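You operate a simulated robot arm through the tools that you are given. There is no shell and no other tool.

The job below is to be done with a simulated robot arm. You get a single attempt, and the scene is never put back.

TASK
Weigh the red powder by difference as it goes into the glass beaker.
Fine: tare the full boat, tip it all in, put the empty boat back on the pan; damper stays open.

Only the result counts: the job must be done as asked and must still hold three seconds after the hand-in. Knocking over, shifting, dropping, spilling or breaking anything else fails it.

THE ROBOT
A 7-joint arm with a two-finger parallel gripper, fixed in place. Base frame: the origin is at the foot of the arm, x ahead of it, y to its left, z up. Lengths are in mm, angles in rad, forces in N, time in s.
With the tool pointing down near the work surface it reaches from about 320 to 740 mm from the base axis. Its first joint turns from -2.496 to 2.496 rad. Payload 3 kg.
Tool frame: the origin (TCP) lies between the finger pads and is the grasp point; the fingertips stand 30 mm ahead of it; z points along the fingers, y is the line along which they close. The gripper opens to 94 mm. The fingers are 28 mm wide and 10 mm thick; the gripper's body (50 by 96 mm) begins 55 mm behind the TCP.
Orientation is that of the tool frame in the base frame, as [roll, pitch, yaw] about the fixed x, y, z axes, in that order (R = Rz(yaw) Ry(pitch) Rx(roll)). With the fingers straight down and closing along the base's y, the tool's x points along the base's -x, its y along +y and its z along -z.

THE INTERFACE
- The arm moves only by the tool jog_arm. Its argument "rows" is a list of rows, each a list of 3 entries, a list of its own where there are three numbers: the gripper command, from -1 (shut) to 1 (fully open), values between in proportion, then the shift along the base's x, y, z in units of 200 mm (1.0 is 200 mm), then the turn, a rotation vector about the base's x, y, z in units of 45 degrees (1.0 is 45 degrees). In form: [[fingers, [tx, ty, tz], [rx, ry, rz]], ...]. A call has 1 to 20 rows; each row is the pose to reach, as a shift and turn from the pose commanded when the call began. A call with a number of a shift or a turn outside -1 to 1 is refused whole. Rows are played at 5 a second. More than 50 mm and 0.15 rad between two rows, or a gripper value outside its range, and nothing of the call is played. Where a pose cannot be reached the arm comes as near as it can. A force on the tool above 40 N (or 10 N above the force at the start of the call, whichever is more), or a blocked arm, ends the call early, and 0.2 s more pass. The fingers move at their own pace (about 45 mm/s each) and stop on an object; they squeeze with about 37 N. The grip force told is the motor's: it shows also when the fingers shut on nothing. Time passes only in rows, and 0.2 s behind the last, so rows that repeat a pose let the fingers close. It gives the time, the measured TCP pose, the force on the tool (base axes), the opening and the grip force at its end, in the units of the frame above (readings bear some noise), with the torque about the TCP (base axes, N m) and any sound that the robot's microphone picked up.
- Cameras (640 x 400 px; columns grow to the right, rows downward): "scene" is fixed at [48.5, 501.1, 1710.6]; the picture's right is [-0.83, -0.56, 0.00], its down [-0.24, 0.35, -0.91] and it looks along [0.51, -0.75, -0.42] (base axes); focal length 310 px, centre (320, 200). "wrist" rides on the gripper at [76, 14, -103] in the tool frame; the picture's right is [-0.18, 0.98, 0.00], its down [-0.75, -0.14, -0.64] and it looks along [-0.63, -0.12, 0.77] (tool axes); focal length 243 px, centre (320, 200). There is no depth. A picture from a camera that has moved, and an enlarged one, comes with that camera's place and axes in the base frame and with its lens.
- grab_frame(camera): a new picture of that camera. It takes no simulated time.
- move_column(by): slides the trunk up (or, below 0, down) by that many mm; the arm rides with it, the base frame stays. It gives what a move gives, with no picture.
- inspect(camera, box): a new picture of the part [left, top, right, bottom] of that camera's present view, enlarged. It takes no simulated time.
- finish_job(): hands the job in; it is judged then, once.

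Places have to be worked out from the pictures, the camera data and where the tool is seen. Open the gripper and draw the arm clear of the work before you hand the job in, unless the task says otherwise.

The tools are called after ">>>" as name(argument=value, ...) on one line, values as JSON. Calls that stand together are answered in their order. jog_arm: Moves the arm, as the interface text tells. Its arguments: {"type":"object","properties":{"rows":{"type":"array"}},"required":["rows"]} The other tools are called the same way: move_column (by) slides the trunk up or down; grab_frame (camera) takes a picture; inspect (camera, box) takes an enlarged picture of a part of a camera's view; finish_job () hands the job in.

At the start:

```text
time_s: 0.0
eef_pos: [569.4, 18.4, 1348.4]
tool_rot: [3.142, -0.001, 3.14]
force: [-0.3, -0.4, 0.7]
torque: [-0.01, -0.02, -0.01]
finger_gap: 94.3
finger_force: 0.0
trunk travel left (down, up): [-325.0, 65.0]
```

scene: 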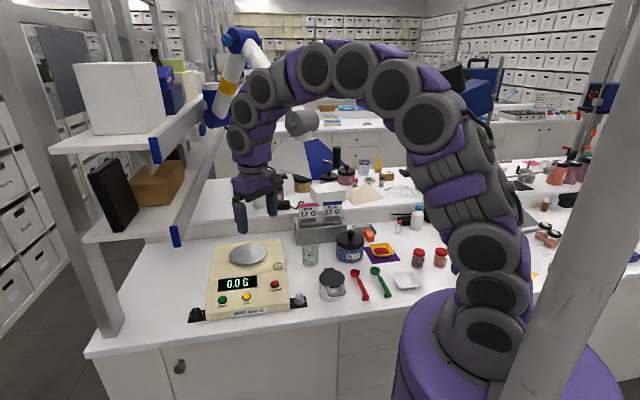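
wrist: 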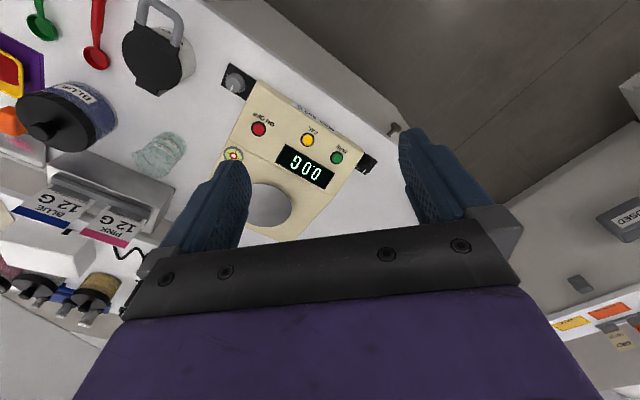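

The pictures show a balance reading 0.0 g, a glass beaker, jars, a spoon pair and a boat-like item. I will enlarge parts of the scene to identify the powder boat, the damper and the buttons.

>>> inspect(camera="scene", box=[180, 220, 320, 330])

>>> inspect(camera="scene", box=[290, 190, 450, 310])

>>> inspect(camera="wrist", box=[0, 0, 400, 300])

>>> inspect(camera="wrist", box=[200, 50, 400, 250])

```text
3.64 times, centred on (250, 275) of scene
camera zoom: at [48.5, 501.1, 1710.6], right [-0.83, -0.56, 0.0], down [-0.24, 0.35, -0.91], along [0.51, -0.75, -0.42], focal length 1129 px, centre (574, -73)
```

zoom: 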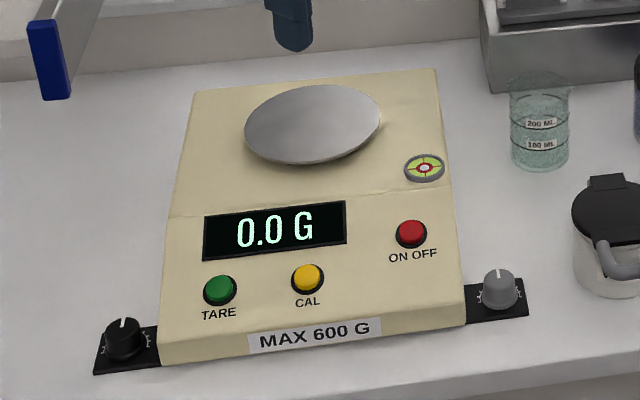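

```text
3.33 times, centred on (370, 250) of scene
camera zoom: at [48.5, 501.1, 1710.6], right [-0.83, -0.56, 0.0], down [-0.24, 0.35, -0.91], along [0.51, -0.75, -0.42], focal length 1035 px, centre (153, 33)
```

zoom: 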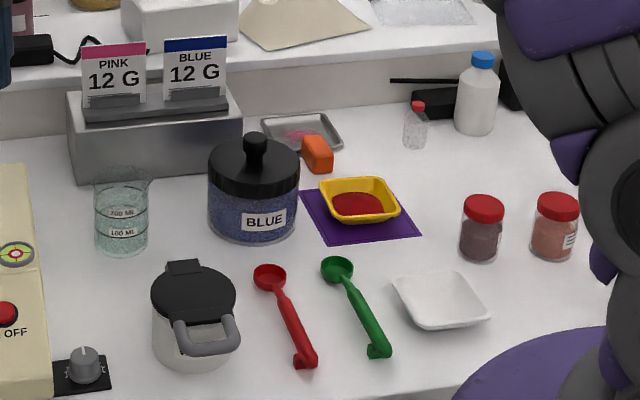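

```text
1.33 times, centred on (200, 150) of wrist
camera zoom: at [492.8, 33.3, 1449.1], right [0.18, 0.98, 0.0], down [0.75, -0.14, 0.64], along [0.63, -0.12, -0.77], focal length 324 px, centre (480, 267)
```

zoom: 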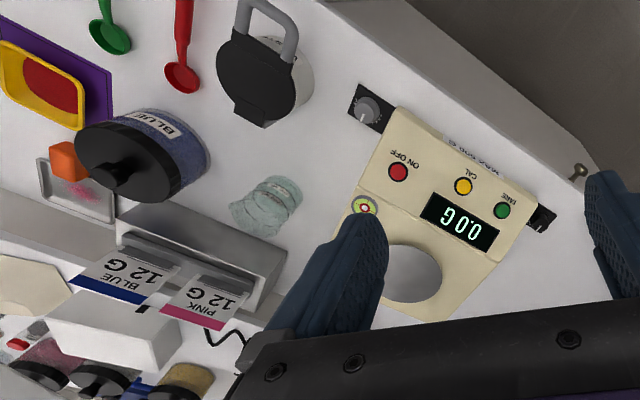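

```text
2.00 times, centred on (300, 150) of wrist
camera zoom: at [492.8, 33.3, 1449.1], right [0.18, 0.98, 0.0], down [0.75, -0.14, 0.64], along [0.63, -0.12, -0.77], focal length 485 px, centre (360, 300)
```

zoom: 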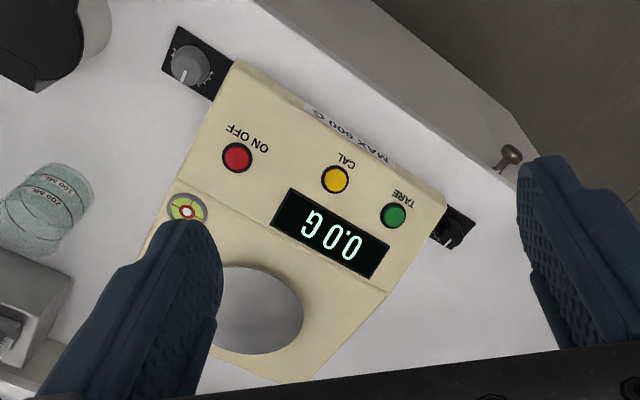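

The scene shows the yellow boat with red powder on a purple mat (my estimate is about [477,-623,908]). The beaker is near [705,-392] and the balance pan near [838,-160]. These are far out, so I'll lower the trunk first to gain reach at bench height.

>>> move_column(by=-150)

```text
time_s: 1.8
eef_pos: [566.4, 17.6, 1200.4]
tool_rot: [-3.141, -0.001, -3.141]
force: [0.4, 0.6, -0.1]
torque: [0.0, 0.0, 0.0]
finger_gap: 93.7
finger_force: 0.0
trunk travel left (down, up): [-175.0, 215.0]
```

The trunk lowered the arm by about 150 mm without incident. Now I swing the arm toward the boat at a safe height, turning the tool with the bearing so the wrist camera looks outward.

>>> jog_arm(rows=[[1, [-0.005, -0.2, 0], [0, 0, -0.09]], [1, [-0.01, -0.4, 0], [0, 0, -0.18]], [1, [-0.015, -0.6, 0], [0, 0, -0.27]], [1, [-0.02, -0.8, 0], [0, 0, -0.36]], [1, [-0.025, -1.0, 0], [0, 0, -0.44]]])

>>> jog_arm(rows=[[1, [-0.08, -0.18, 0], [0, 0, -0.09]], [1, [-0.17, -0.36, 0], [0, 0, -0.18]], [1, [-0.27, -0.54, 0], [0, 0, -0.27]], [1, [-0.38, -0.72, 0], [0, 0, -0.36]], [1, [-0.49, -0.9, 0], [0, 0, -0.44]]])

>>> jog_arm(rows=[[1, [-0.14, -0.15, 0], [0, 0, -0.09]], [1, [-0.28, -0.3, 0], [0, 0, -0.18]], [1, [-0.42, -0.45, 0], [0, 0, -0.27]], [1, [-0.56, -0.6, 0], [0, 0, -0.36]]])

>>> grab_frame(camera="wrist")

>>> grab_frame(camera="scene")

```text
time_s: 3.0
eef_pos: [562.7, -183.6, 1198.4]
tool_rot: [3.141, 0.0, 2.797]
force: [0.4, -0.3, 0.9]
torque: [-0.02, 0.02, 0.05]
finger_gap: 94.2
finger_force: 0.0
trunk travel left (down, up): [-175.0, 215.0]
```

```text
time_s: 4.2
eef_pos: [463.6, -364.4, 1198.0]
tool_rot: [3.141, -0.003, 2.45]
force: [-0.4, 0.5, 0.1]
torque: [0.0, -0.01, 0.01]
finger_gap: 94.3
finger_force: 0.0
trunk travel left (down, up): [-175.0, 215.0]
```

```text
time_s: 5.2
eef_pos: [349.1, -483.7, 1198.8]
tool_rot: [3.141, -0.001, 2.168]
force: [0.4, -0.8, -0.2]
torque: [-0.03, -0.04, -0.02]
finger_gap: 94.1
finger_force: 0.0
trunk travel left (down, up): [-175.0, 215.0]
```

```text
taken
camera wrist: at [319.5, -413.2, 1298.5], right [0.92, 0.4, 0.0], down [0.31, -0.7, 0.64], along [0.26, -0.59, -0.77], focal length 243 px, centre (320, 200)
```

wrist: 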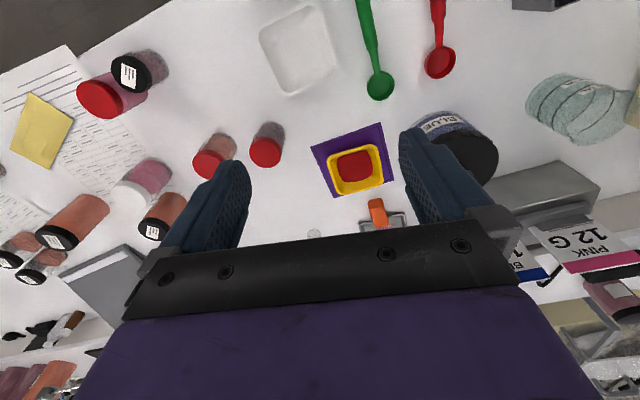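

```text
taken
```

scene: 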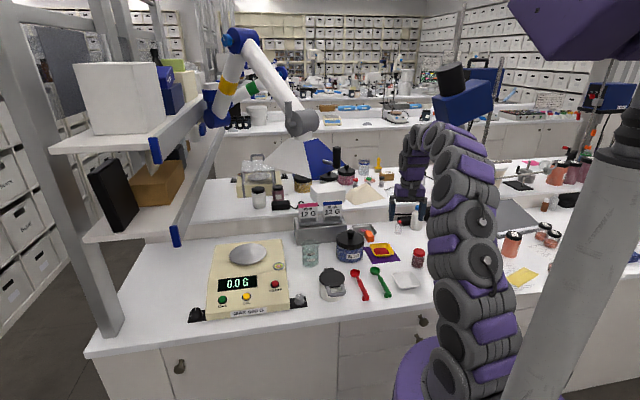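

The arm followed well. I'll enlarge the boat in the wrist view and the beaker area to measure them.

>>> inspect(camera="wrist", box=[300, 110, 420, 210])

>>> inspect(camera="wrist", box=[400, 40, 640, 190])

>>> inspect(camera="scene", box=[290, 210, 420, 300])

```text
4.00 times, centred on (360, 160) of wrist
camera zoom: at [319.5, -413.2, 1298.5], right [0.92, 0.4, 0.0], down [0.31, -0.7, 0.64], along [0.26, -0.59, -0.77], focal length 970 px, centre (160, 360)
```

zoom: 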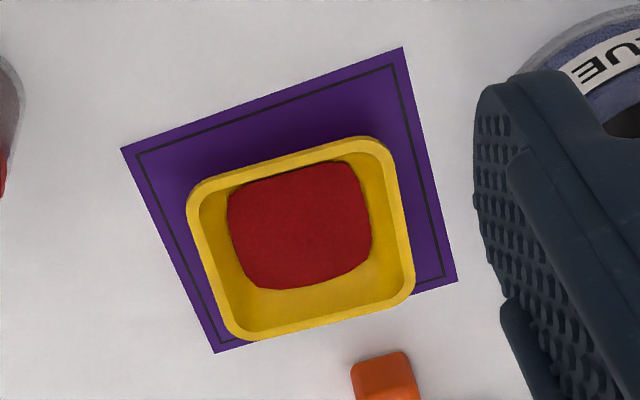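

```text
2.67 times, centred on (520, 115) of wrist
camera zoom: at [319.5, -413.2, 1298.5], right [0.92, 0.4, 0.0], down [0.31, -0.7, 0.64], along [0.26, -0.59, -0.77], focal length 647 px, centre (-213, 427)
```

zoom: 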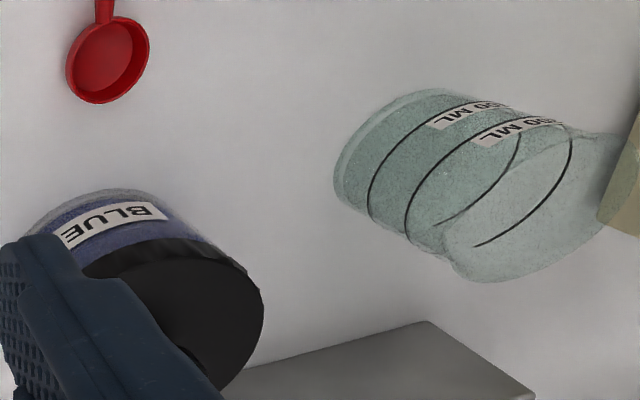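

```text
4.44 times, centred on (355, 255) of scene
camera zoom: at [48.5, 501.1, 1710.6], right [-0.83, -0.56, 0.0], down [-0.24, 0.35, -0.91], along [0.51, -0.75, -0.42], focal length 1380 px, centre (164, -44)
```

zoom: 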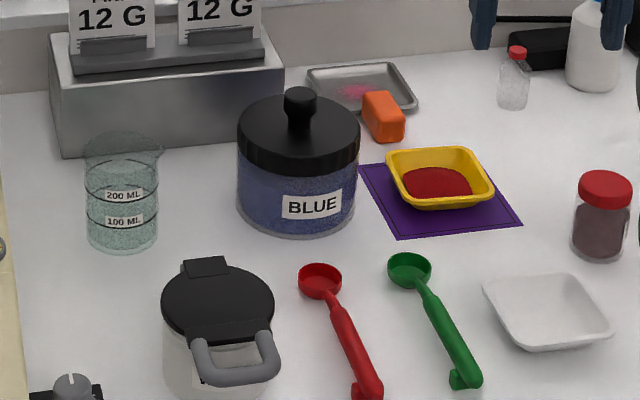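

The mat corners triangulate to a bench height of about z=915. The boat is a roughly 85 mm square centred near [472,-604] with its rim at about z=937, and its edges lie nearly radial and tangential. I test whether the vertical tool can reach above the boat at a safe height.

>>> jog_arm(rows=[[1, [0.123, -0.12, -0.1], [0, 0, 0]], [1, [0.246, -0.24, -0.2], [0, 0, 0]], [1, [0.369, -0.36, -0.3], [0, 0, 0]], [1, [0.492, -0.48, -0.4], [0, 0, 0]], [1, [0.615, -0.6, -0.495], [0, 0, 0]], [1, [0.615, -0.6, -0.495], [0, 0, 0]]])

>>> grab_frame(camera="wrist")

>>> grab_frame(camera="scene")

```text
time_s: 6.5
eef_pos: [457.6, -583.8, 1109.5]
tool_rot: [-3.14, -0.003, 2.17]
force: [-0.5, 0.4, -0.3]
torque: [-0.01, 0.03, 0.0]
finger_gap: 94.0
finger_force: 0.1
out of reach, approached as far as the arm can: row 5, 6
trunk travel left (down, up): [-175.0, 215.0]
```

```text
taken
camera wrist: at [427.5, -512.9, 1210.4], right [0.92, 0.4, 0.0], down [0.31, -0.7, 0.64], along [0.26, -0.59, -0.77], focal length 243 px, centre (320, 200)
```

wrist: 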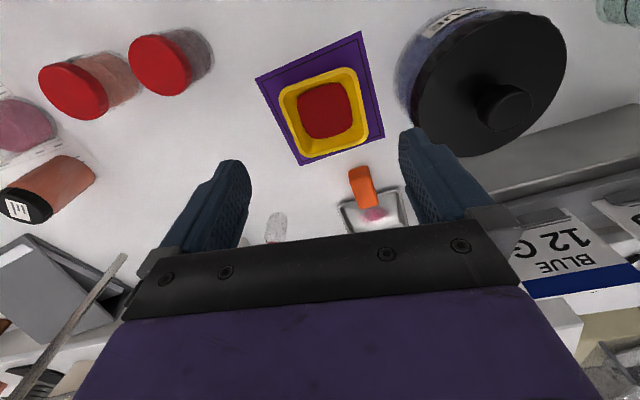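

```text
taken
```

scene: 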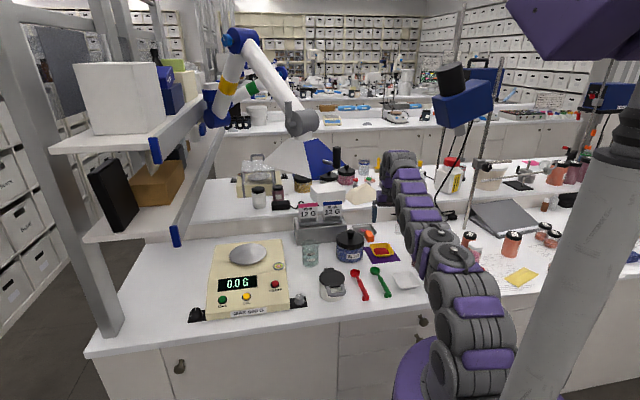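

The vertical tool stops at a radius of about 742 mm, so an outward tilt of the tool is needed. I enlarge the boat from this closer view to pin down its centre and edges.

>>> inspect(camera="wrist", box=[250, 25, 400, 175])

```text
2.67 times, centred on (325, 100) of wrist
camera zoom: at [427.5, -512.9, 1210.4], right [0.92, 0.4, 0.0], down [0.31, -0.7, 0.64], along [0.26, -0.59, -0.77], focal length 647 px, centre (307, 467)
```

zoom: 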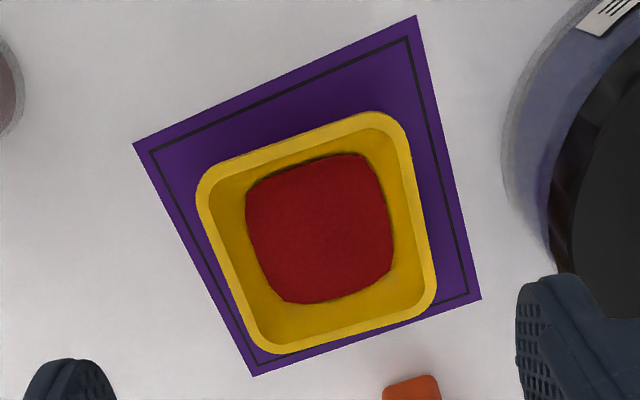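

The refined boat centre is about [474.6,-605.6], edges at 41° and -49°, rim about 87 mm outside. I align the tool yaw with the boat edges and tilt it outward 30° about the closing axis to see how much reach that gives.

>>> jog_arm(rows=[[1, [0, 0, 0], [0, 0, 0.153]]])

>>> jog_arm(rows=[[1, [0, 0, 0], [-0.1, -0.088, 0]], [1, [0, 0, 0], [-0.2, -0.176, 0]], [1, [0, 0, 0], [-0.3, -0.263, 0]], [1, [0, 0, 0], [-0.4, -0.351, 0]], [1, [0, 0, 0], [-0.502, -0.439, 0]], [1, [0, 0, 0], [-0.502, -0.439, 0]]])

>>> grab_frame(camera="wrist")

```text
time_s: 7.0
eef_pos: [454.7, -584.3, 1109.7]
tool_rot: [-3.141, 0.0, 2.29]
force: [0.6, -0.9, 0.0]
torque: [0.0, 0.06, 0.01]
finger_gap: 94.0
finger_force: 0.1
trunk travel left (down, up): [-175.0, 215.0]
```

```text
time_s: 8.3
eef_pos: [454.6, -581.7, 1107.8]
tool_rot: [-3.141, 0.525, 2.288]
force: [-0.1, 0.0, 0.3]
torque: [-0.02, 0.01, -0.02]
finger_gap: 94.1
finger_force: 0.2
trunk travel left (down, up): [-175.0, 215.0]
```

```text
taken
camera wrist: at [389.3, -484.2, 1156.3], right [0.85, 0.53, 0.09], down [0.11, -0.34, 0.93], along [0.52, -0.78, -0.35], focal length 243 px, centre (320, 200)
```

wrist: 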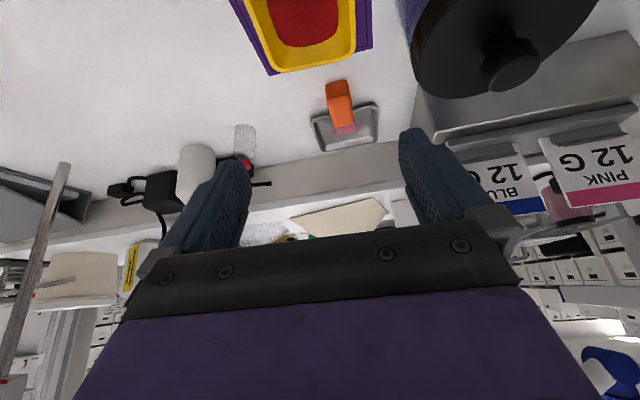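

Tilting in place worked, and clipped requests become the commanded pose. Before grasping I back off and swing toward the beaker and balance, to measure them and test reach at the pan.

>>> jog_arm(rows=[[1, [-0.115, 0.131, 0.115], [0, 0, 0]], [1, [-0.23, 0.262, 0.23], [0, 0, 0]], [1, [-0.345, 0.394, 0.345], [0, 0, 0]], [1, [-0.46, 0.525, 0.46], [0, 0, 0]]])

>>> jog_arm(rows=[[1, [0.15, 0.14, 0], [0, 0, 0.089]], [1, [0.295, 0.285, 0], [0, 0, 0.178]], [1, [0.437, 0.437, 0], [0, 0, 0.267]], [1, [0.574, 0.6, 0], [0, 0, 0.356]], [1, [0.705, 0.765, 0], [0, 0, 0.444]], [1, [0.705, 0.765, 0], [0, 0, 0.444]]])

>>> grab_frame(camera="wrist")

```text
time_s: 9.3
eef_pos: [361.2, -473.9, 1201.5]
tool_rot: [3.14, 0.524, 2.288]
force: [-0.6, 0.0, 0.5]
torque: [-0.03, 0.0, -0.02]
finger_gap: 94.2
finger_force: 0.1
trunk travel left (down, up): [-175.0, 215.0]
```

```text
time_s: 10.8
eef_pos: [505.1, -323.6, 1199.3]
tool_rot: [3.138, 0.524, 2.637]
force: [-0.7, 0.0, 0.6]
torque: [-0.01, 0.01, -0.01]
finger_gap: 94.1
finger_force: 0.0
trunk travel left (down, up): [-175.0, 215.0]
```

```text
taken
camera wrist: at [410.0, -254.2, 1247.6], right [0.61, 0.78, 0.09], down [0.22, -0.28, 0.93], along [0.76, -0.55, -0.35], focal length 243 px, centre (320, 200)
```

wrist: 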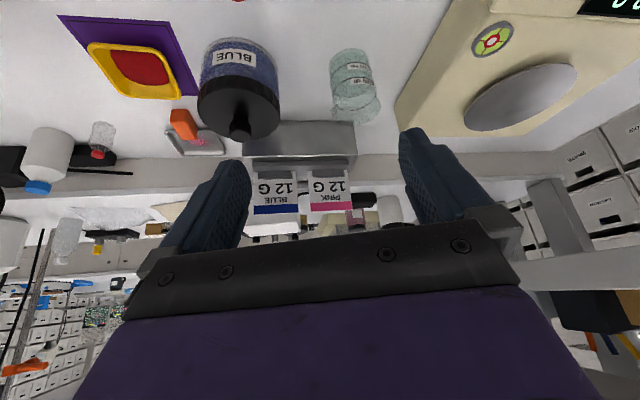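

From here both the beaker and the balance pan are visible. I enlarge them to triangulate.

>>> inspect(camera="wrist", box=[400, 0, 640, 150])

>>> inspect(camera="wrist", box=[300, 30, 420, 130])

>>> inspect(camera="scene", box=[200, 230, 330, 320])

```text
2.67 times, centred on (520, 75) of wrist
camera zoom: at [410.0, -254.2, 1247.6], right [0.61, 0.78, 0.09], down [0.22, -0.28, 0.93], along [0.76, -0.55, -0.35], focal length 647 px, centre (-213, 533)
```

zoom: 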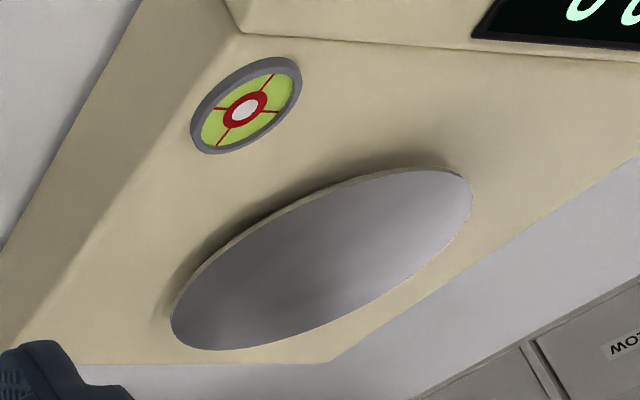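

```text
4.00 times, centred on (360, 80) of wrist
camera zoom: at [410.0, -254.2, 1247.6], right [0.61, 0.78, 0.09], down [0.22, -0.28, 0.93], along [0.76, -0.55, -0.35], focal length 970 px, centre (160, 680)
```

zoom: 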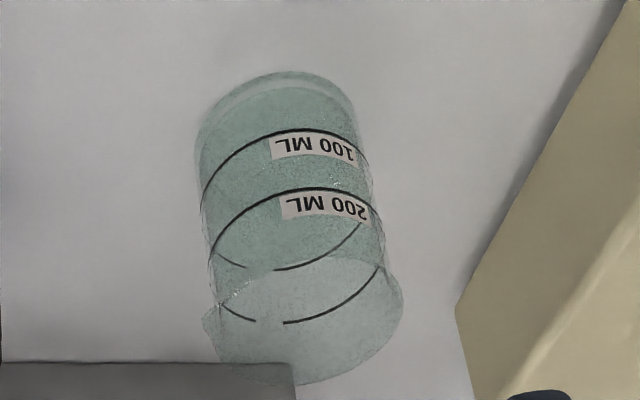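

```text
4.44 times, centred on (265, 275) of scene
camera zoom: at [48.5, 501.1, 1710.6], right [-0.83, -0.56, 0.0], down [-0.24, 0.35, -0.91], along [0.51, -0.75, -0.42], focal length 1380 px, centre (564, -133)
```

zoom: 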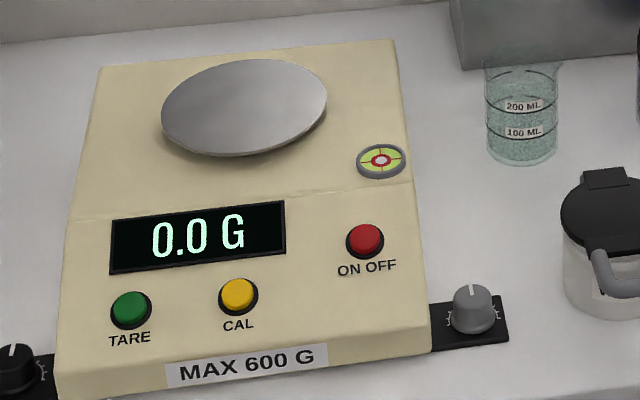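

Triangulation now gives the pan centre near [843,-175,1007] (about 140 mm disc) and the beaker axis near [684,-370] with its rim at about z=1003. I move toward the pan at a safe height to test reach with the 30° tilt.

>>> jog_arm(rows=[[1, [0.163, 0.136, -0.03], [0, 0, 0.064]], [1, [0.325, 0.272, -0.06], [0, 0, 0.127]], [1, [0.488, 0.408, -0.1], [0, 0, 0.191]], [1, [0.65, 0.543, -0.14], [0, 0, 0.255]], [1, [0.813, 0.68, -0.18], [0, 0, 0.318]], [1, [0.975, 0.815, -0.22], [0, 0, 0.382]], [1, [0.975, 0.815, -0.22], [0, 0, 0.382]]])

>>> jog_arm(rows=[[1, [0.18, -0.02, -0.1], [0, 0, 0]], [1, [0.36, -0.04, -0.2], [0, 0, 0]], [1, [0.54, -0.06, -0.3], [0, 0, 0]], [1, [0.715, -0.075, -0.4], [0, 0, 0]], [1, [0.715, -0.075, -0.4], [0, 0, 0]]])

>>> grab_frame(camera="wrist")

>>> grab_frame(camera="scene")

```text
time_s: 12.3
eef_pos: [699.3, -159.8, 1154.1]
tool_rot: [3.141, 0.524, 2.937]
force: [0.2, -0.2, -0.5]
torque: [0.0, 0.03, -0.01]
finger_gap: 94.1
finger_force: 0.2
trunk travel left (down, up): [-175.0, 215.0]
```

```text
time_s: 13.6
eef_pos: [838.9, -174.4, 1078.4]
tool_rot: [3.14, 0.525, 2.938]
force: [-0.6, -0.6, 0.3]
torque: [0.02, 0.04, -0.02]
finger_gap: 94.3
finger_force: 0.0
trunk travel left (down, up): [-175.0, 215.0]
```

```text
taken
camera wrist: at [727.6, -136.8, 1126.0], right [0.36, 0.93, 0.09], down [0.3, -0.21, 0.93], along [0.89, -0.3, -0.35], focal length 243 px, centre (320, 200)
```

wrist: 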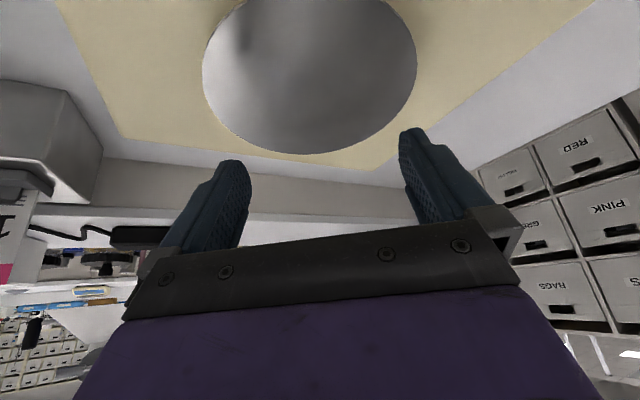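

```text
taken
```

scene: 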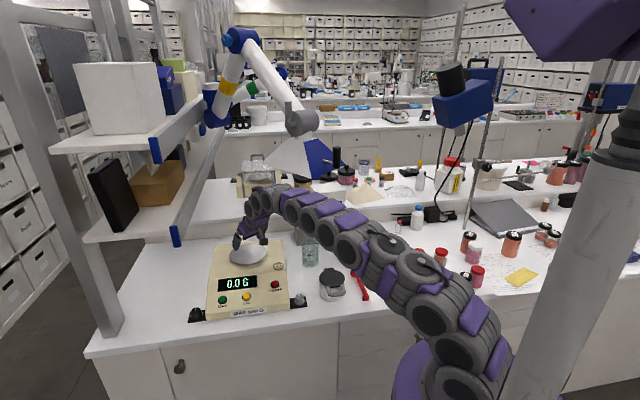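

The tilted tool reached the pan radius (about 857 mm at z=1078) without clipping, and a circle fit puts the pan centre near [848,-176] with a radius of about 67 mm. Next I back off above the beaker area and test whether the tool can roll about its own axis. I need about 135° of roll to pour over a corner.

>>> jog_arm(rows=[[1, [-0.16, -0.06, 0.1], [0, 0, -0.045]], [1, [-0.33, -0.125, 0.2], [0, 0, -0.09]], [1, [-0.5, -0.19, 0.3], [0, 0, -0.135]], [1, [-0.66, -0.25, 0.4], [0, 0, -0.18]], [1, [-0.83, -0.31, 0.5], [0, 0, -0.225]], [1, [-0.99, -0.38, 0.6], [0, 0, -0.27]], [1, [-0.99, -0.38, 0.6], [0, 0, -0.27]]])

```text
time_s: 15.2
eef_pos: [643.2, -248.9, 1197.5]
tool_rot: [3.141, 0.522, 2.725]
force: [0.2, -0.6, -0.3]
torque: [0.01, 0.0, -0.03]
finger_gap: 94.3
finger_force: 0.0
trunk travel left (down, up): [-175.0, 215.0]
```

Now I tilt the tool a further 45° outward in place, to 75° from straight down, as a step toward the pour attitude.

>>> jog_arm(rows=[[1, [0, 0, 0], [-0.0675, -0.152, 0]], [1, [0, 0, 0], [-0.135, -0.305, 0]], [1, [0, 0, 0], [-0.2025, -0.457, 0]], [1, [0, 0, 0], [-0.27, -0.609, 0]], [1, [0, 0, 0], [-0.3375, -0.762, 0]], [1, [0, 0, 0], [-0.405, -0.914, 0]], [1, [0, 0, 0], [-0.405, -0.914, 0]]])

```text
time_s: 16.8
eef_pos: [643.0, -251.0, 1195.7]
tool_rot: [3.14, 1.311, 2.724]
force: [0.7, -0.1, 0.5]
torque: [0.0, 0.03, 0.02]
finger_gap: 94.0
finger_force: 0.1
trunk travel left (down, up): [-175.0, 215.0]
```

Tilt is fine. Now I roll about the tool axis in steps of 45°, trying the positive direction first.

>>> jog_arm(rows=[[1, [0, 0, 0], [0.147, -0.065, -0.043]], [1, [0, 0, 0], [0.294, -0.13, -0.086]], [1, [0, 0, 0], [0.4415, -0.1955, -0.1295]], [1, [0, 0, 0], [0.589, -0.261, -0.173]], [1, [0, 0, 0], [0.736, -0.326, -0.216]], [1, [0, 0, 0], [0.883, -0.391, -0.259]], [1, [0, 0, 0], [0.883, -0.391, -0.259]]])

>>> jog_arm(rows=[[1, [0, 0, 0], [0.147, -0.065, -0.043]], [1, [0, 0, 0], [0.294, -0.13, -0.086]], [1, [0, 0, 0], [0.4415, -0.1955, -0.1295]], [1, [0, 0, 0], [0.589, -0.261, -0.173]], [1, [0, 0, 0], [0.736, -0.326, -0.216]], [1, [0, 0, 0], [0.883, -0.391, -0.259]], [1, [0, 0, 0], [0.883, -0.391, -0.259]]])

>>> jog_arm(rows=[[1, [0, 0, 0], [0.147, -0.065, -0.043]], [1, [0, 0, 0], [0.294, -0.13, -0.086]], [1, [0, 0, 0], [0.4415, -0.1955, -0.1295]], [1, [0, 0, 0], [0.589, -0.261, -0.173]], [1, [0, 0, 0], [0.736, -0.326, -0.216]], [1, [0, 0, 0], [0.883, -0.391, -0.259]], [1, [0, 0, 0], [0.883, -0.391, -0.259]]])

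>>> grab_frame(camera="scene")

>>> grab_frame(camera="wrist")

```text
time_s: 18.4
eef_pos: [643.2, -249.3, 1197.1]
tool_rot: [1.934, 0.75, 1.408]
force: [0.1, -0.3, 0.6]
torque: [-0.02, -0.01, 0.0]
finger_gap: 93.9
finger_force: 0.0
trunk travel left (down, up): [-175.0, 215.0]
```

```text
time_s: 19.9
eef_pos: [643.9, -250.4, 1195.9]
tool_rot: [1.835, 0.0, 1.152]
force: [0.4, 0.6, -0.2]
torque: [-0.04, 0.04, -0.02]
finger_gap: 93.9
finger_force: 0.0
trunk travel left (down, up): [-175.0, 215.0]
```

```text
time_s: 21.6
eef_pos: [643.2, -251.2, 1194.6]
tool_rot: [1.937, -0.751, 0.898]
force: [0.3, -0.4, -0.4]
torque: [-0.01, 0.03, -0.02]
finger_gap: 93.9
finger_force: 0.0
trunk travel left (down, up): [-175.0, 215.0]
```

```text
taken
```

scene: 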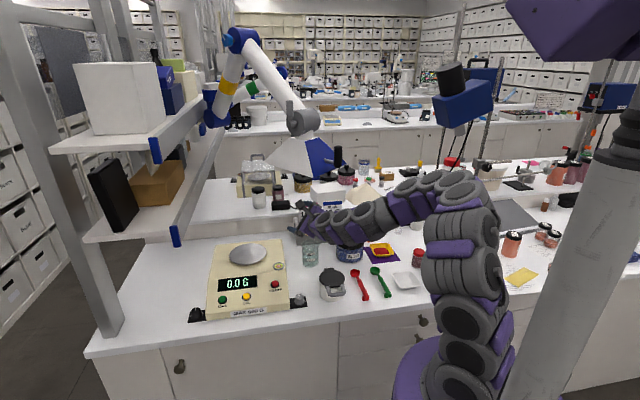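

```text
taken
camera wrist: at [586.9, -178.0, 1282.0], right [-0.2, -0.81, 0.54], down [-0.89, -0.08, -0.44], along [0.4, -0.58, -0.71], focal length 243 px, centre (320, 200)
```

wrist: 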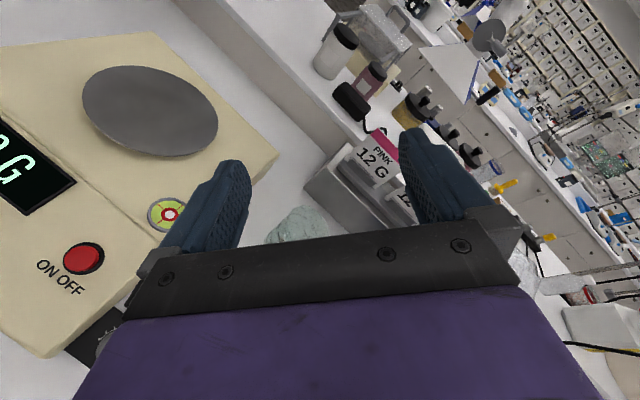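

The roll of +135° works, and with a boat held at the 30° grasp it would put a free corner straight down, so the pour is feasible. I roll back in reverse and then lower the trunk another 50 mm for more reach at the pan.

>>> jog_arm(rows=[[1, [0, 0, 0], [-0.147, 0.065, 0.043]], [1, [0, 0, 0], [-0.294, 0.13, 0.086]], [1, [0, 0, 0], [-0.4415, 0.1955, 0.1295]], [1, [0, 0, 0], [-0.589, 0.261, 0.173]], [1, [0, 0, 0], [-0.736, 0.326, 0.216]], [1, [0, 0, 0], [-0.883, 0.391, 0.259]]])

>>> jog_arm(rows=[[1, [0, 0, 0], [-0.147, 0.065, 0.043]], [1, [0, 0, 0], [-0.294, 0.13, 0.086]], [1, [0, 0, 0], [-0.4415, 0.1955, 0.1295]], [1, [0, 0, 0], [-0.589, 0.261, 0.173]], [1, [0, 0, 0], [-0.736, 0.326, 0.216]], [1, [0, 0, 0], [-0.883, 0.391, 0.259]]])

>>> jog_arm(rows=[[1, [0, 0, 0], [-0.147, 0.065, 0.043]], [1, [0, 0, 0], [-0.294, 0.13, 0.086]], [1, [0, 0, 0], [-0.4415, 0.1955, 0.1295]], [1, [0, 0, 0], [-0.589, 0.261, 0.173]], [1, [0, 0, 0], [-0.736, 0.326, 0.216]], [1, [0, 0, 0], [-0.883, 0.391, 0.259]], [1, [0, 0, 0], [-0.883, 0.391, 0.259]]])

>>> jog_arm(rows=[[1, [0, 0, 0], [0.0675, 0.152, 0]], [1, [0, 0, 0], [0.135, 0.305, 0]], [1, [0, 0, 0], [0.2025, 0.457, 0]], [1, [0, 0, 0], [0.27, 0.609, 0]], [1, [0, 0, 0], [0.3375, 0.762, 0]], [1, [0, 0, 0], [0.405, 0.914, 0]], [1, [0, 0, 0], [0.405, 0.914, 0]]])

>>> move_column(by=-50)

```text
time_s: 22.9
eef_pos: [642.8, -251.2, 1196.3]
tool_rot: [1.834, 0.003, 1.153]
force: [0.0, -0.1, 0.6]
torque: [-0.03, 0.04, -0.03]
finger_gap: 93.9
finger_force: 0.1
trunk travel left (down, up): [-175.0, 215.0]
```

```text
time_s: 24.4
eef_pos: [643.0, -250.4, 1196.5]
tool_rot: [1.935, 0.754, 1.407]
force: [0.0, -0.2, -0.8]
torque: [-0.05, 0.01, 0.01]
finger_gap: 94.0
finger_force: 0.0
trunk travel left (down, up): [-175.0, 215.0]
```

```text
time_s: 25.9
eef_pos: [643.1, -250.2, 1196.5]
tool_rot: [-3.139, 1.309, 2.729]
force: [-0.1, -1.7, -0.3]
torque: [0.01, 0.01, -0.01]
finger_gap: 93.8
finger_force: 0.1
trunk travel left (down, up): [-175.0, 215.0]
```

```text
time_s: 27.6
eef_pos: [644.0, -251.7, 1196.6]
tool_rot: [3.14, 0.524, 2.724]
force: [-0.3, 1.7, 0.6]
torque: [-0.02, -0.01, 0.0]
finger_gap: 94.2
finger_force: 0.0
trunk travel left (down, up): [-175.0, 215.0]
```

```text
time_s: 28.5
eef_pos: [643.7, -251.0, 1146.2]
tool_rot: [3.141, 0.523, 2.724]
force: [0.2, 0.4, 0.7]
torque: [-0.04, -0.03, 0.0]
finger_gap: 94.0
finger_force: 0.0
trunk travel left (down, up): [-125.0, 265.0]
```

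Pose restored and the trunk is now 200 mm down. I test the pan reach at nearly the placing height (TCP z about 1065, still clear of the pan) and look for the TARE button on the way.

>>> jog_arm(rows=[[1, [0.19, 0.07, -0.03], [0, 0, 0.068]], [1, [0.38, 0.14, -0.06], [0, 0, 0.136]], [1, [0.57, 0.21, -0.1], [0, 0, 0.204]], [1, [0.75, 0.28, -0.13], [0, 0, 0.271]], [1, [0.75, 0.28, -0.13], [0, 0, 0.271]]])

>>> grab_frame(camera="wrist")

>>> jog_arm(rows=[[1, [0.09, 0.03, -0.09], [0, 0, 0]], [1, [0.18, 0.06, -0.18], [0, 0, 0]], [1, [0.275, 0.09, -0.275], [0, 0, 0]], [1, [0.275, 0.09, -0.275], [0, 0, 0]]])

>>> grab_frame(camera="wrist")

```text
time_s: 29.7
eef_pos: [793.7, -193.8, 1121.1]
tool_rot: [3.139, 0.525, 2.937]
force: [0.1, 0.3, 0.1]
torque: [-0.03, -0.05, 0.02]
finger_gap: 94.0
finger_force: 0.1
trunk travel left (down, up): [-125.0, 265.0]
```

```text
taken
camera wrist: at [682.5, -157.0, 1169.1], right [0.35, 0.93, 0.09], down [0.3, -0.21, 0.93], along [0.89, -0.3, -0.35], focal length 243 px, centre (320, 200)
```

wrist: 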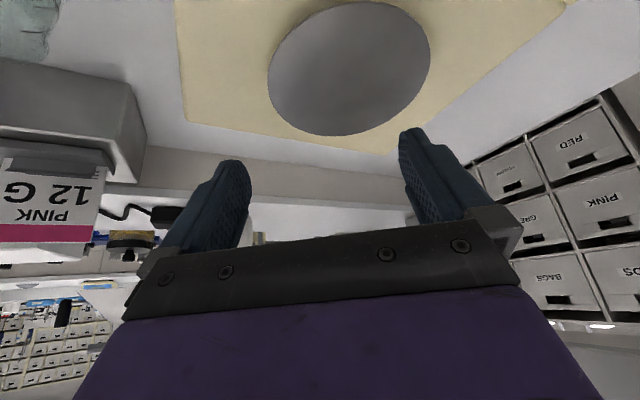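

```text
time_s: 30.7
eef_pos: [848.2, -176.2, 1066.0]
tool_rot: [3.14, 0.523, 2.939]
force: [-0.2, -0.8, 0.6]
torque: [0.03, 0.0, -0.02]
finger_gap: 94.2
finger_force: 0.1
trunk travel left (down, up): [-125.0, 265.0]
```

```text
taken
camera wrist: at [736.9, -138.2, 1114.1], right [0.35, 0.93, 0.09], down [0.3, -0.21, 0.93], along [0.89, -0.3, -0.35], focal length 243 px, centre (320, 200)
```

wrist: 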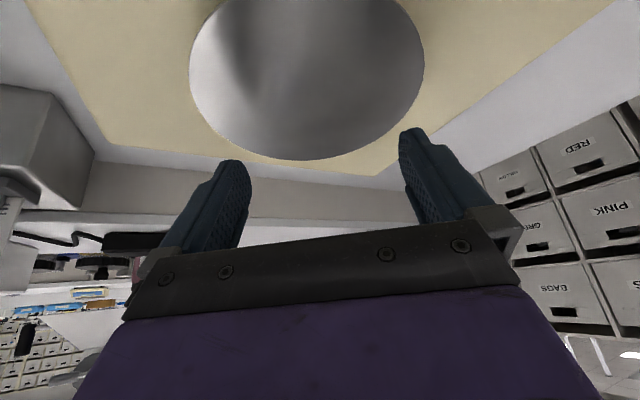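

The tilted tool reaches the pan height cleanly, and two independent fits agree on the pan centre at about [848,-179] with a top near z=1007. Now I go back to the boat for a closer look before grasping.

>>> jog_arm(rows=[[1, [-0.158, -0.074, 0.084], [0, 0, -0.06]], [1, [-0.316, -0.148, 0.168], [0, 0, -0.12]], [1, [-0.474, -0.222, 0.252], [0, 0, -0.18]], [1, [-0.632, -0.296, 0.336], [0, 0, -0.24]], [1, [-0.79, -0.37, 0.42], [0, 0, -0.3]]])

>>> jog_arm(rows=[[1, [-0.17, -0.15, 0], [0, 0, -0.06]], [1, [-0.34, -0.3, 0], [0, 0, -0.12]], [1, [-0.51, -0.45, 0], [0, 0, -0.18]], [1, [-0.68, -0.6, 0], [0, 0, -0.24]], [1, [-0.85, -0.75, 0], [0, 0, -0.3]]])

>>> jog_arm(rows=[[1, [-0.14, -0.16, -0.04], [0, 0, -0.06]], [1, [-0.28, -0.33, -0.08], [0, 0, -0.12]], [1, [-0.42, -0.49, -0.12], [0, 0, -0.18]], [1, [-0.55, -0.65, -0.15], [0, 0, -0.224]], [1, [-0.55, -0.65, -0.15], [0, 0, -0.224]]])

>>> grab_frame(camera="wrist")

>>> inspect(camera="wrist", box=[230, 20, 410, 160])

```text
time_s: 31.9
eef_pos: [688.6, -252.5, 1153.1]
tool_rot: [3.14, 0.526, 2.701]
force: [-0.9, 0.4, 0.7]
torque: [0.02, -0.04, 0.01]
finger_gap: 94.0
finger_force: 0.1
trunk travel left (down, up): [-125.0, 265.0]
```

```text
time_s: 33.1
eef_pos: [518.6, -401.6, 1151.6]
tool_rot: [3.14, 0.524, 2.467]
force: [-0.4, 0.2, -0.1]
torque: [0.0, -0.01, 0.01]
finger_gap: 93.8
finger_force: 0.1
trunk travel left (down, up): [-125.0, 265.0]
```

```text
time_s: 34.3
eef_pos: [410.3, -529.0, 1121.4]
tool_rot: [3.142, 0.524, 2.29]
force: [-0.1, -0.3, 1.0]
torque: [0.02, 0.01, -0.03]
finger_gap: 93.8
finger_force: 0.0
trunk travel left (down, up): [-125.0, 265.0]
```

```text
taken
camera wrist: at [344.9, -431.2, 1170.2], right [0.84, 0.53, 0.09], down [0.11, -0.34, 0.93], along [0.52, -0.78, -0.35], focal length 243 px, centre (320, 200)
```

wrist: 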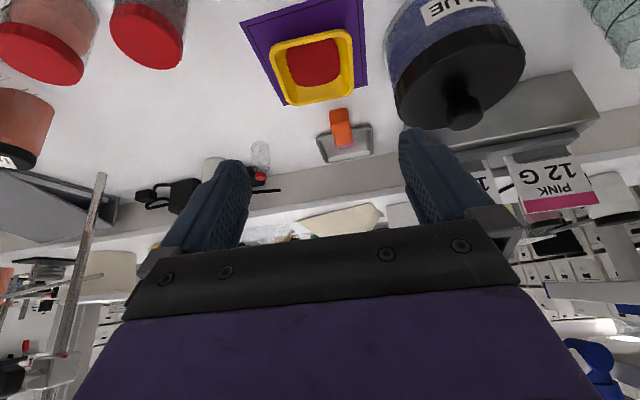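

```text
2.86 times, centred on (320, 90) of wrist
camera zoom: at [344.9, -431.2, 1170.2], right [0.84, 0.53, 0.09], down [0.11, -0.34, 0.93], along [0.52, -0.78, -0.35], focal length 693 px, centre (320, 514)
```

zoom: 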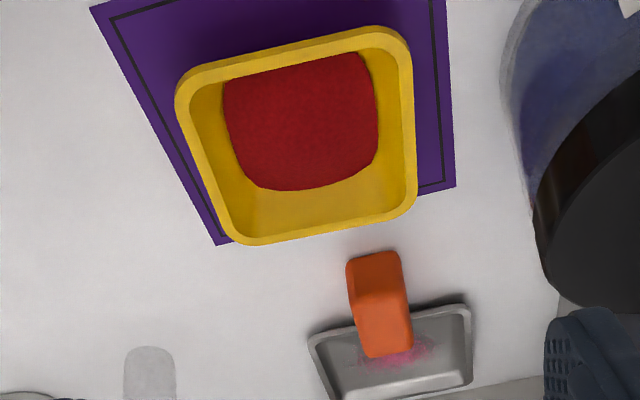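

I enlarge the boat further to separate the rim from the outer wall.

>>> inspect(camera="wrist", box=[262, 22, 362, 112])

>>> inspect(camera="scene", box=[355, 235, 415, 270])

```text
4.44 times, centred on (312, 67) of wrist
camera zoom: at [344.9, -431.2, 1170.2], right [0.84, 0.53, 0.09], down [0.11, -0.34, 0.93], along [0.52, -0.78, -0.35], focal length 1078 px, centre (356, 791)
```

zoom: 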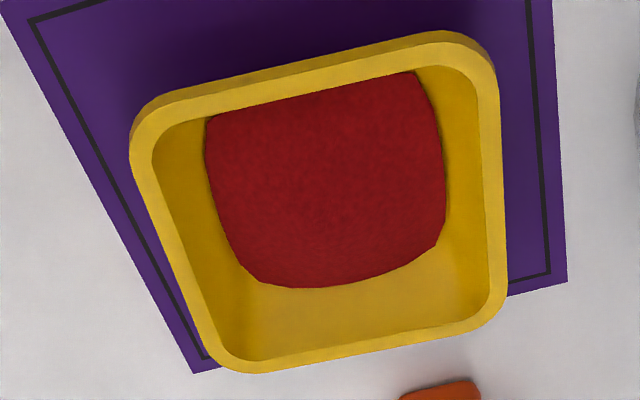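

```text
10.67 times, centred on (385, 252) of scene
camera zoom: at [48.5, 501.1, 1710.6], right [-0.83, -0.56, 0.0], down [-0.24, 0.35, -0.91], along [0.51, -0.75, -0.42], focal length 3311 px, centre (-373, -360)
```

zoom: 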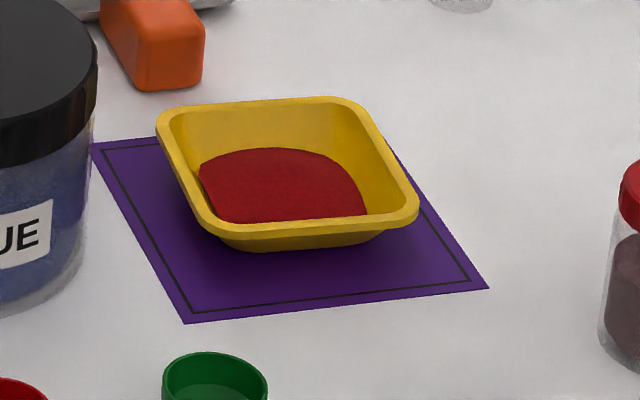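

Three wrist views agree on a bench height of about z=898, with the mat at 45° and centred at [477.6,-611.7]. The boat rim is then about z=924 and roughly 91 mm across its vertical lip, so the 94 mm opening only just fits and alignment has to be visual. I move down to a hover above the boat.

>>> jog_arm(rows=[[1, [0.056, -0.07, -0.15], [0, 0, 0]], [1, [0.112, -0.14, -0.3], [0, 0, 0]], [1, [0.168, -0.21, -0.45], [0, 0, 0]], [1, [0.2235, -0.28, -0.6], [0, 0, 0]], [1, [0.2235, -0.28, -0.6], [0, 0, 0]]])

>>> grab_frame(camera="wrist")

>>> inspect(camera="scene", box=[330, 190, 450, 280])

```text
time_s: 35.5
eef_pos: [455.3, -586.0, 999.6]
tool_rot: [-3.141, 0.527, 2.291]
force: [0.4, -0.7, 0.3]
torque: [0.02, 0.02, 0.02]
finger_gap: 93.9
finger_force: 0.1
trunk travel left (down, up): [-125.0, 265.0]
```

```text
taken
camera wrist: at [388.9, -488.8, 1047.0], right [0.84, 0.53, 0.09], down [0.11, -0.34, 0.93], along [0.52, -0.78, -0.35], focal length 243 px, centre (320, 200)
```

wrist: 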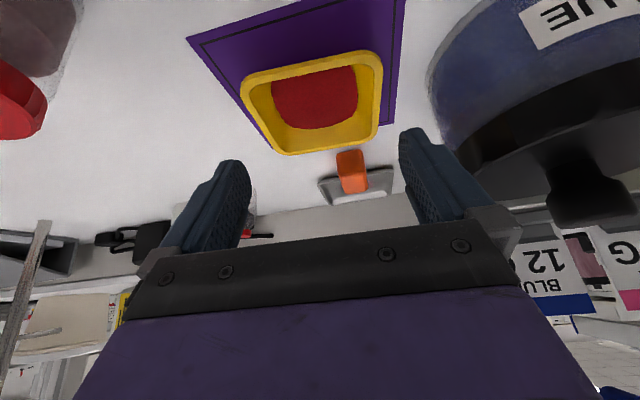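

```text
4.44 times, centred on (390, 235) of scene
camera zoom: at [48.5, 501.1, 1710.6], right [-0.83, -0.56, 0.0], down [-0.24, 0.35, -0.91], along [0.51, -0.75, -0.42], focal length 1380 px, centre (9, 44)
```

zoom: 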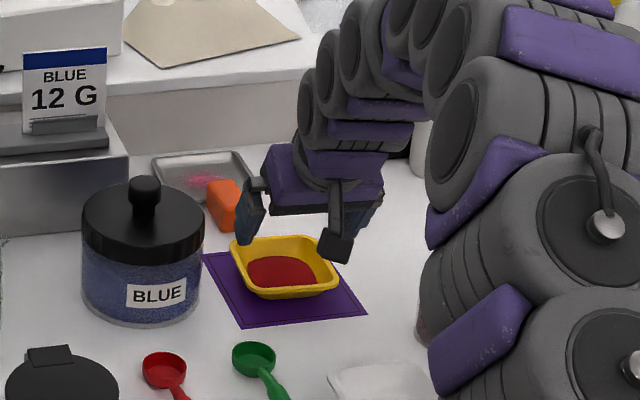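

I enlarge the present wrist view around the boat and both fingertips for a precise lateral alignment.

>>> inspect(camera="wrist", box=[230, 30, 400, 165])

>>> inspect(camera="wrist", box=[200, 100, 440, 250])

```text
2.96 times, centred on (315, 98) of wrist
camera zoom: at [388.9, -488.8, 1047.0], right [0.84, 0.53, 0.09], down [0.11, -0.34, 0.93], along [0.52, -0.78, -0.35], focal length 719 px, centre (335, 504)
```

zoom: 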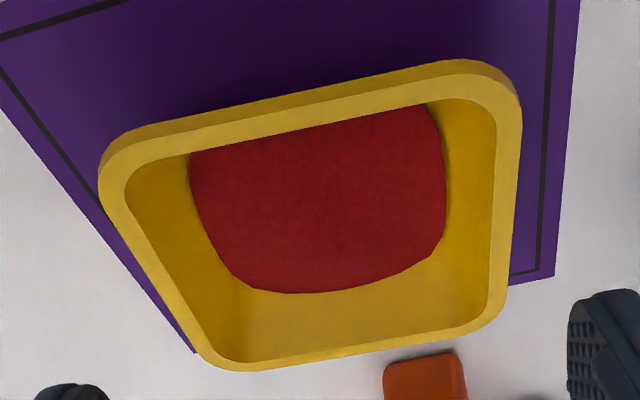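

```text
2.67 times, centred on (320, 175) of wrist
camera zoom: at [388.9, -488.8, 1047.0], right [0.84, 0.53, 0.09], down [0.11, -0.34, 0.93], along [0.52, -0.78, -0.35], focal length 647 px, centre (320, 267)
```

zoom: 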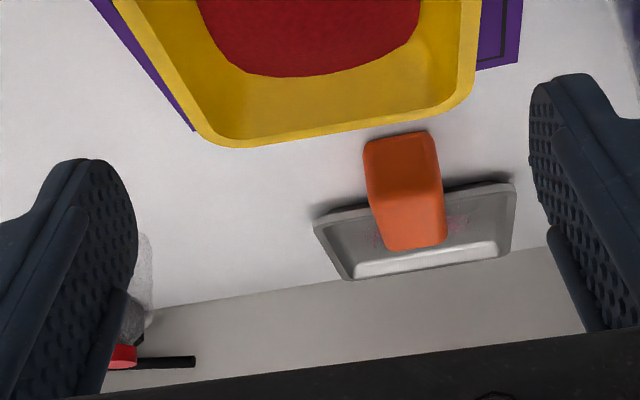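

Both the reading and the camera-based estimate put the TCP laterally on the boat centre within about 0.3 mm, and the rim measures about 90 mm. I go down along the finger direction until the tips are just above rim level and check again.

>>> jog_arm(rows=[[1, [0.013, -0.015, -0.06], [0, 0, 0]], [1, [0.026, -0.03, -0.12], [0, 0, 0]], [1, [0.0395, -0.045, -0.18], [0, 0, 0]], [1, [0.0395, -0.045, -0.18], [0, 0, 0]]])

>>> inspect(camera="wrist", box=[200, 60, 440, 210])

>>> inspect(camera="scene", box=[360, 225, 420, 270])

```text
time_s: 36.5
eef_pos: [462.7, -596.6, 961.9]
tool_rot: [3.14, 0.523, 2.291]
force: [-0.7, 0.6, 0.4]
torque: [0.02, 0.04, 0.03]
finger_gap: 94.3
finger_force: 0.0
trunk travel left (down, up): [-125.0, 265.0]
```

```text
2.67 times, centred on (320, 135) of wrist
camera zoom: at [397.2, -498.7, 1010.5], right [0.84, 0.53, 0.09], down [0.11, -0.34, 0.93], along [0.52, -0.78, -0.35], focal length 647 px, centre (320, 373)
```

zoom: 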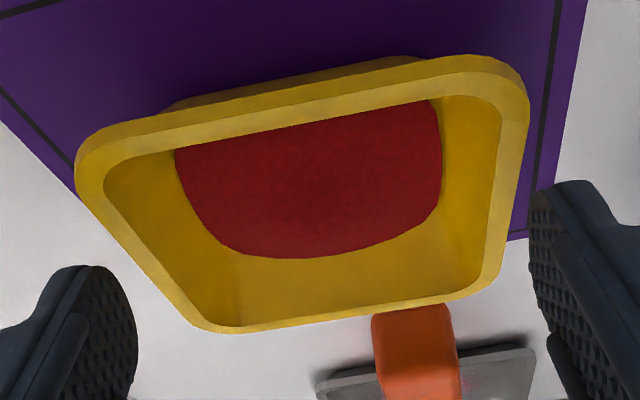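

```text
8.89 times, centred on (390, 248) of scene
camera zoom: at [48.5, 501.1, 1710.6], right [-0.83, -0.56, 0.0], down [-0.24, 0.35, -0.91], along [0.51, -0.75, -0.42], focal length 2759 px, centre (-302, -222)
```

zoom: 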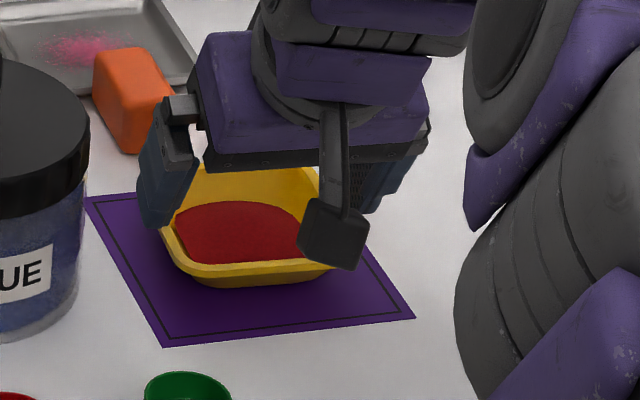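

The tips are now about level with the rim and beside the boat. I enlarge each fingertip against the rim to check the side clearances.

>>> inspect(camera="wrist", box=[380, 100, 440, 160])

>>> inspect(camera="wrist", box=[210, 120, 290, 200])

>>> inspect(camera="scene", box=[372, 240, 402, 262])

```text
6.67 times, centred on (410, 130) of wrist
camera zoom: at [397.2, -498.7, 1010.5], right [0.84, 0.53, 0.09], down [0.11, -0.34, 0.93], along [0.52, -0.78, -0.35], focal length 1618 px, centre (-280, 667)
```

zoom: 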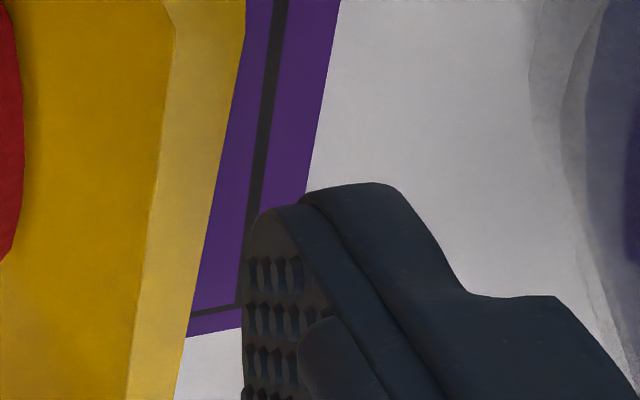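

```text
5.00 times, centred on (250, 160) of wrist
camera zoom: at [397.2, -498.7, 1010.5], right [0.84, 0.53, 0.09], down [0.11, -0.34, 0.93], along [0.52, -0.78, -0.35], focal length 1213 px, centre (670, 400)
```

zoom: 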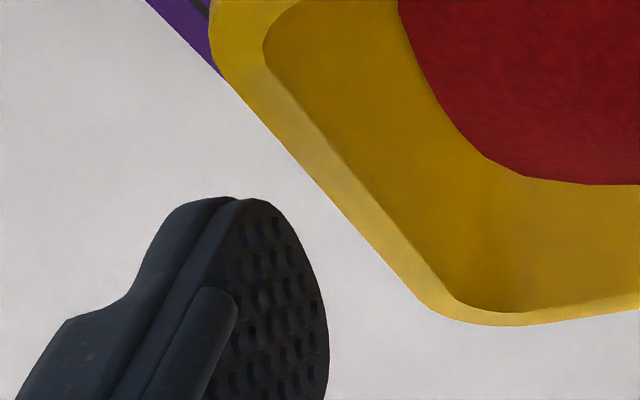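

```text
16.00 times, centred on (387, 251) of scene
camera zoom: at [48.5, 501.1, 1710.6], right [-0.83, -0.56, 0.0], down [-0.24, 0.35, -0.91], along [0.51, -0.75, -0.42], focal length 4966 px, centre (-752, -616)
```

zoom: 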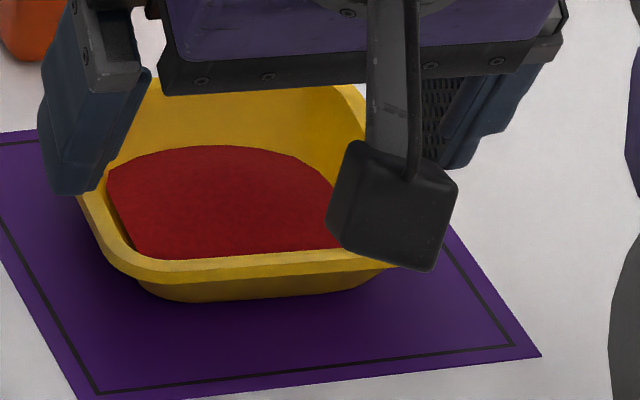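

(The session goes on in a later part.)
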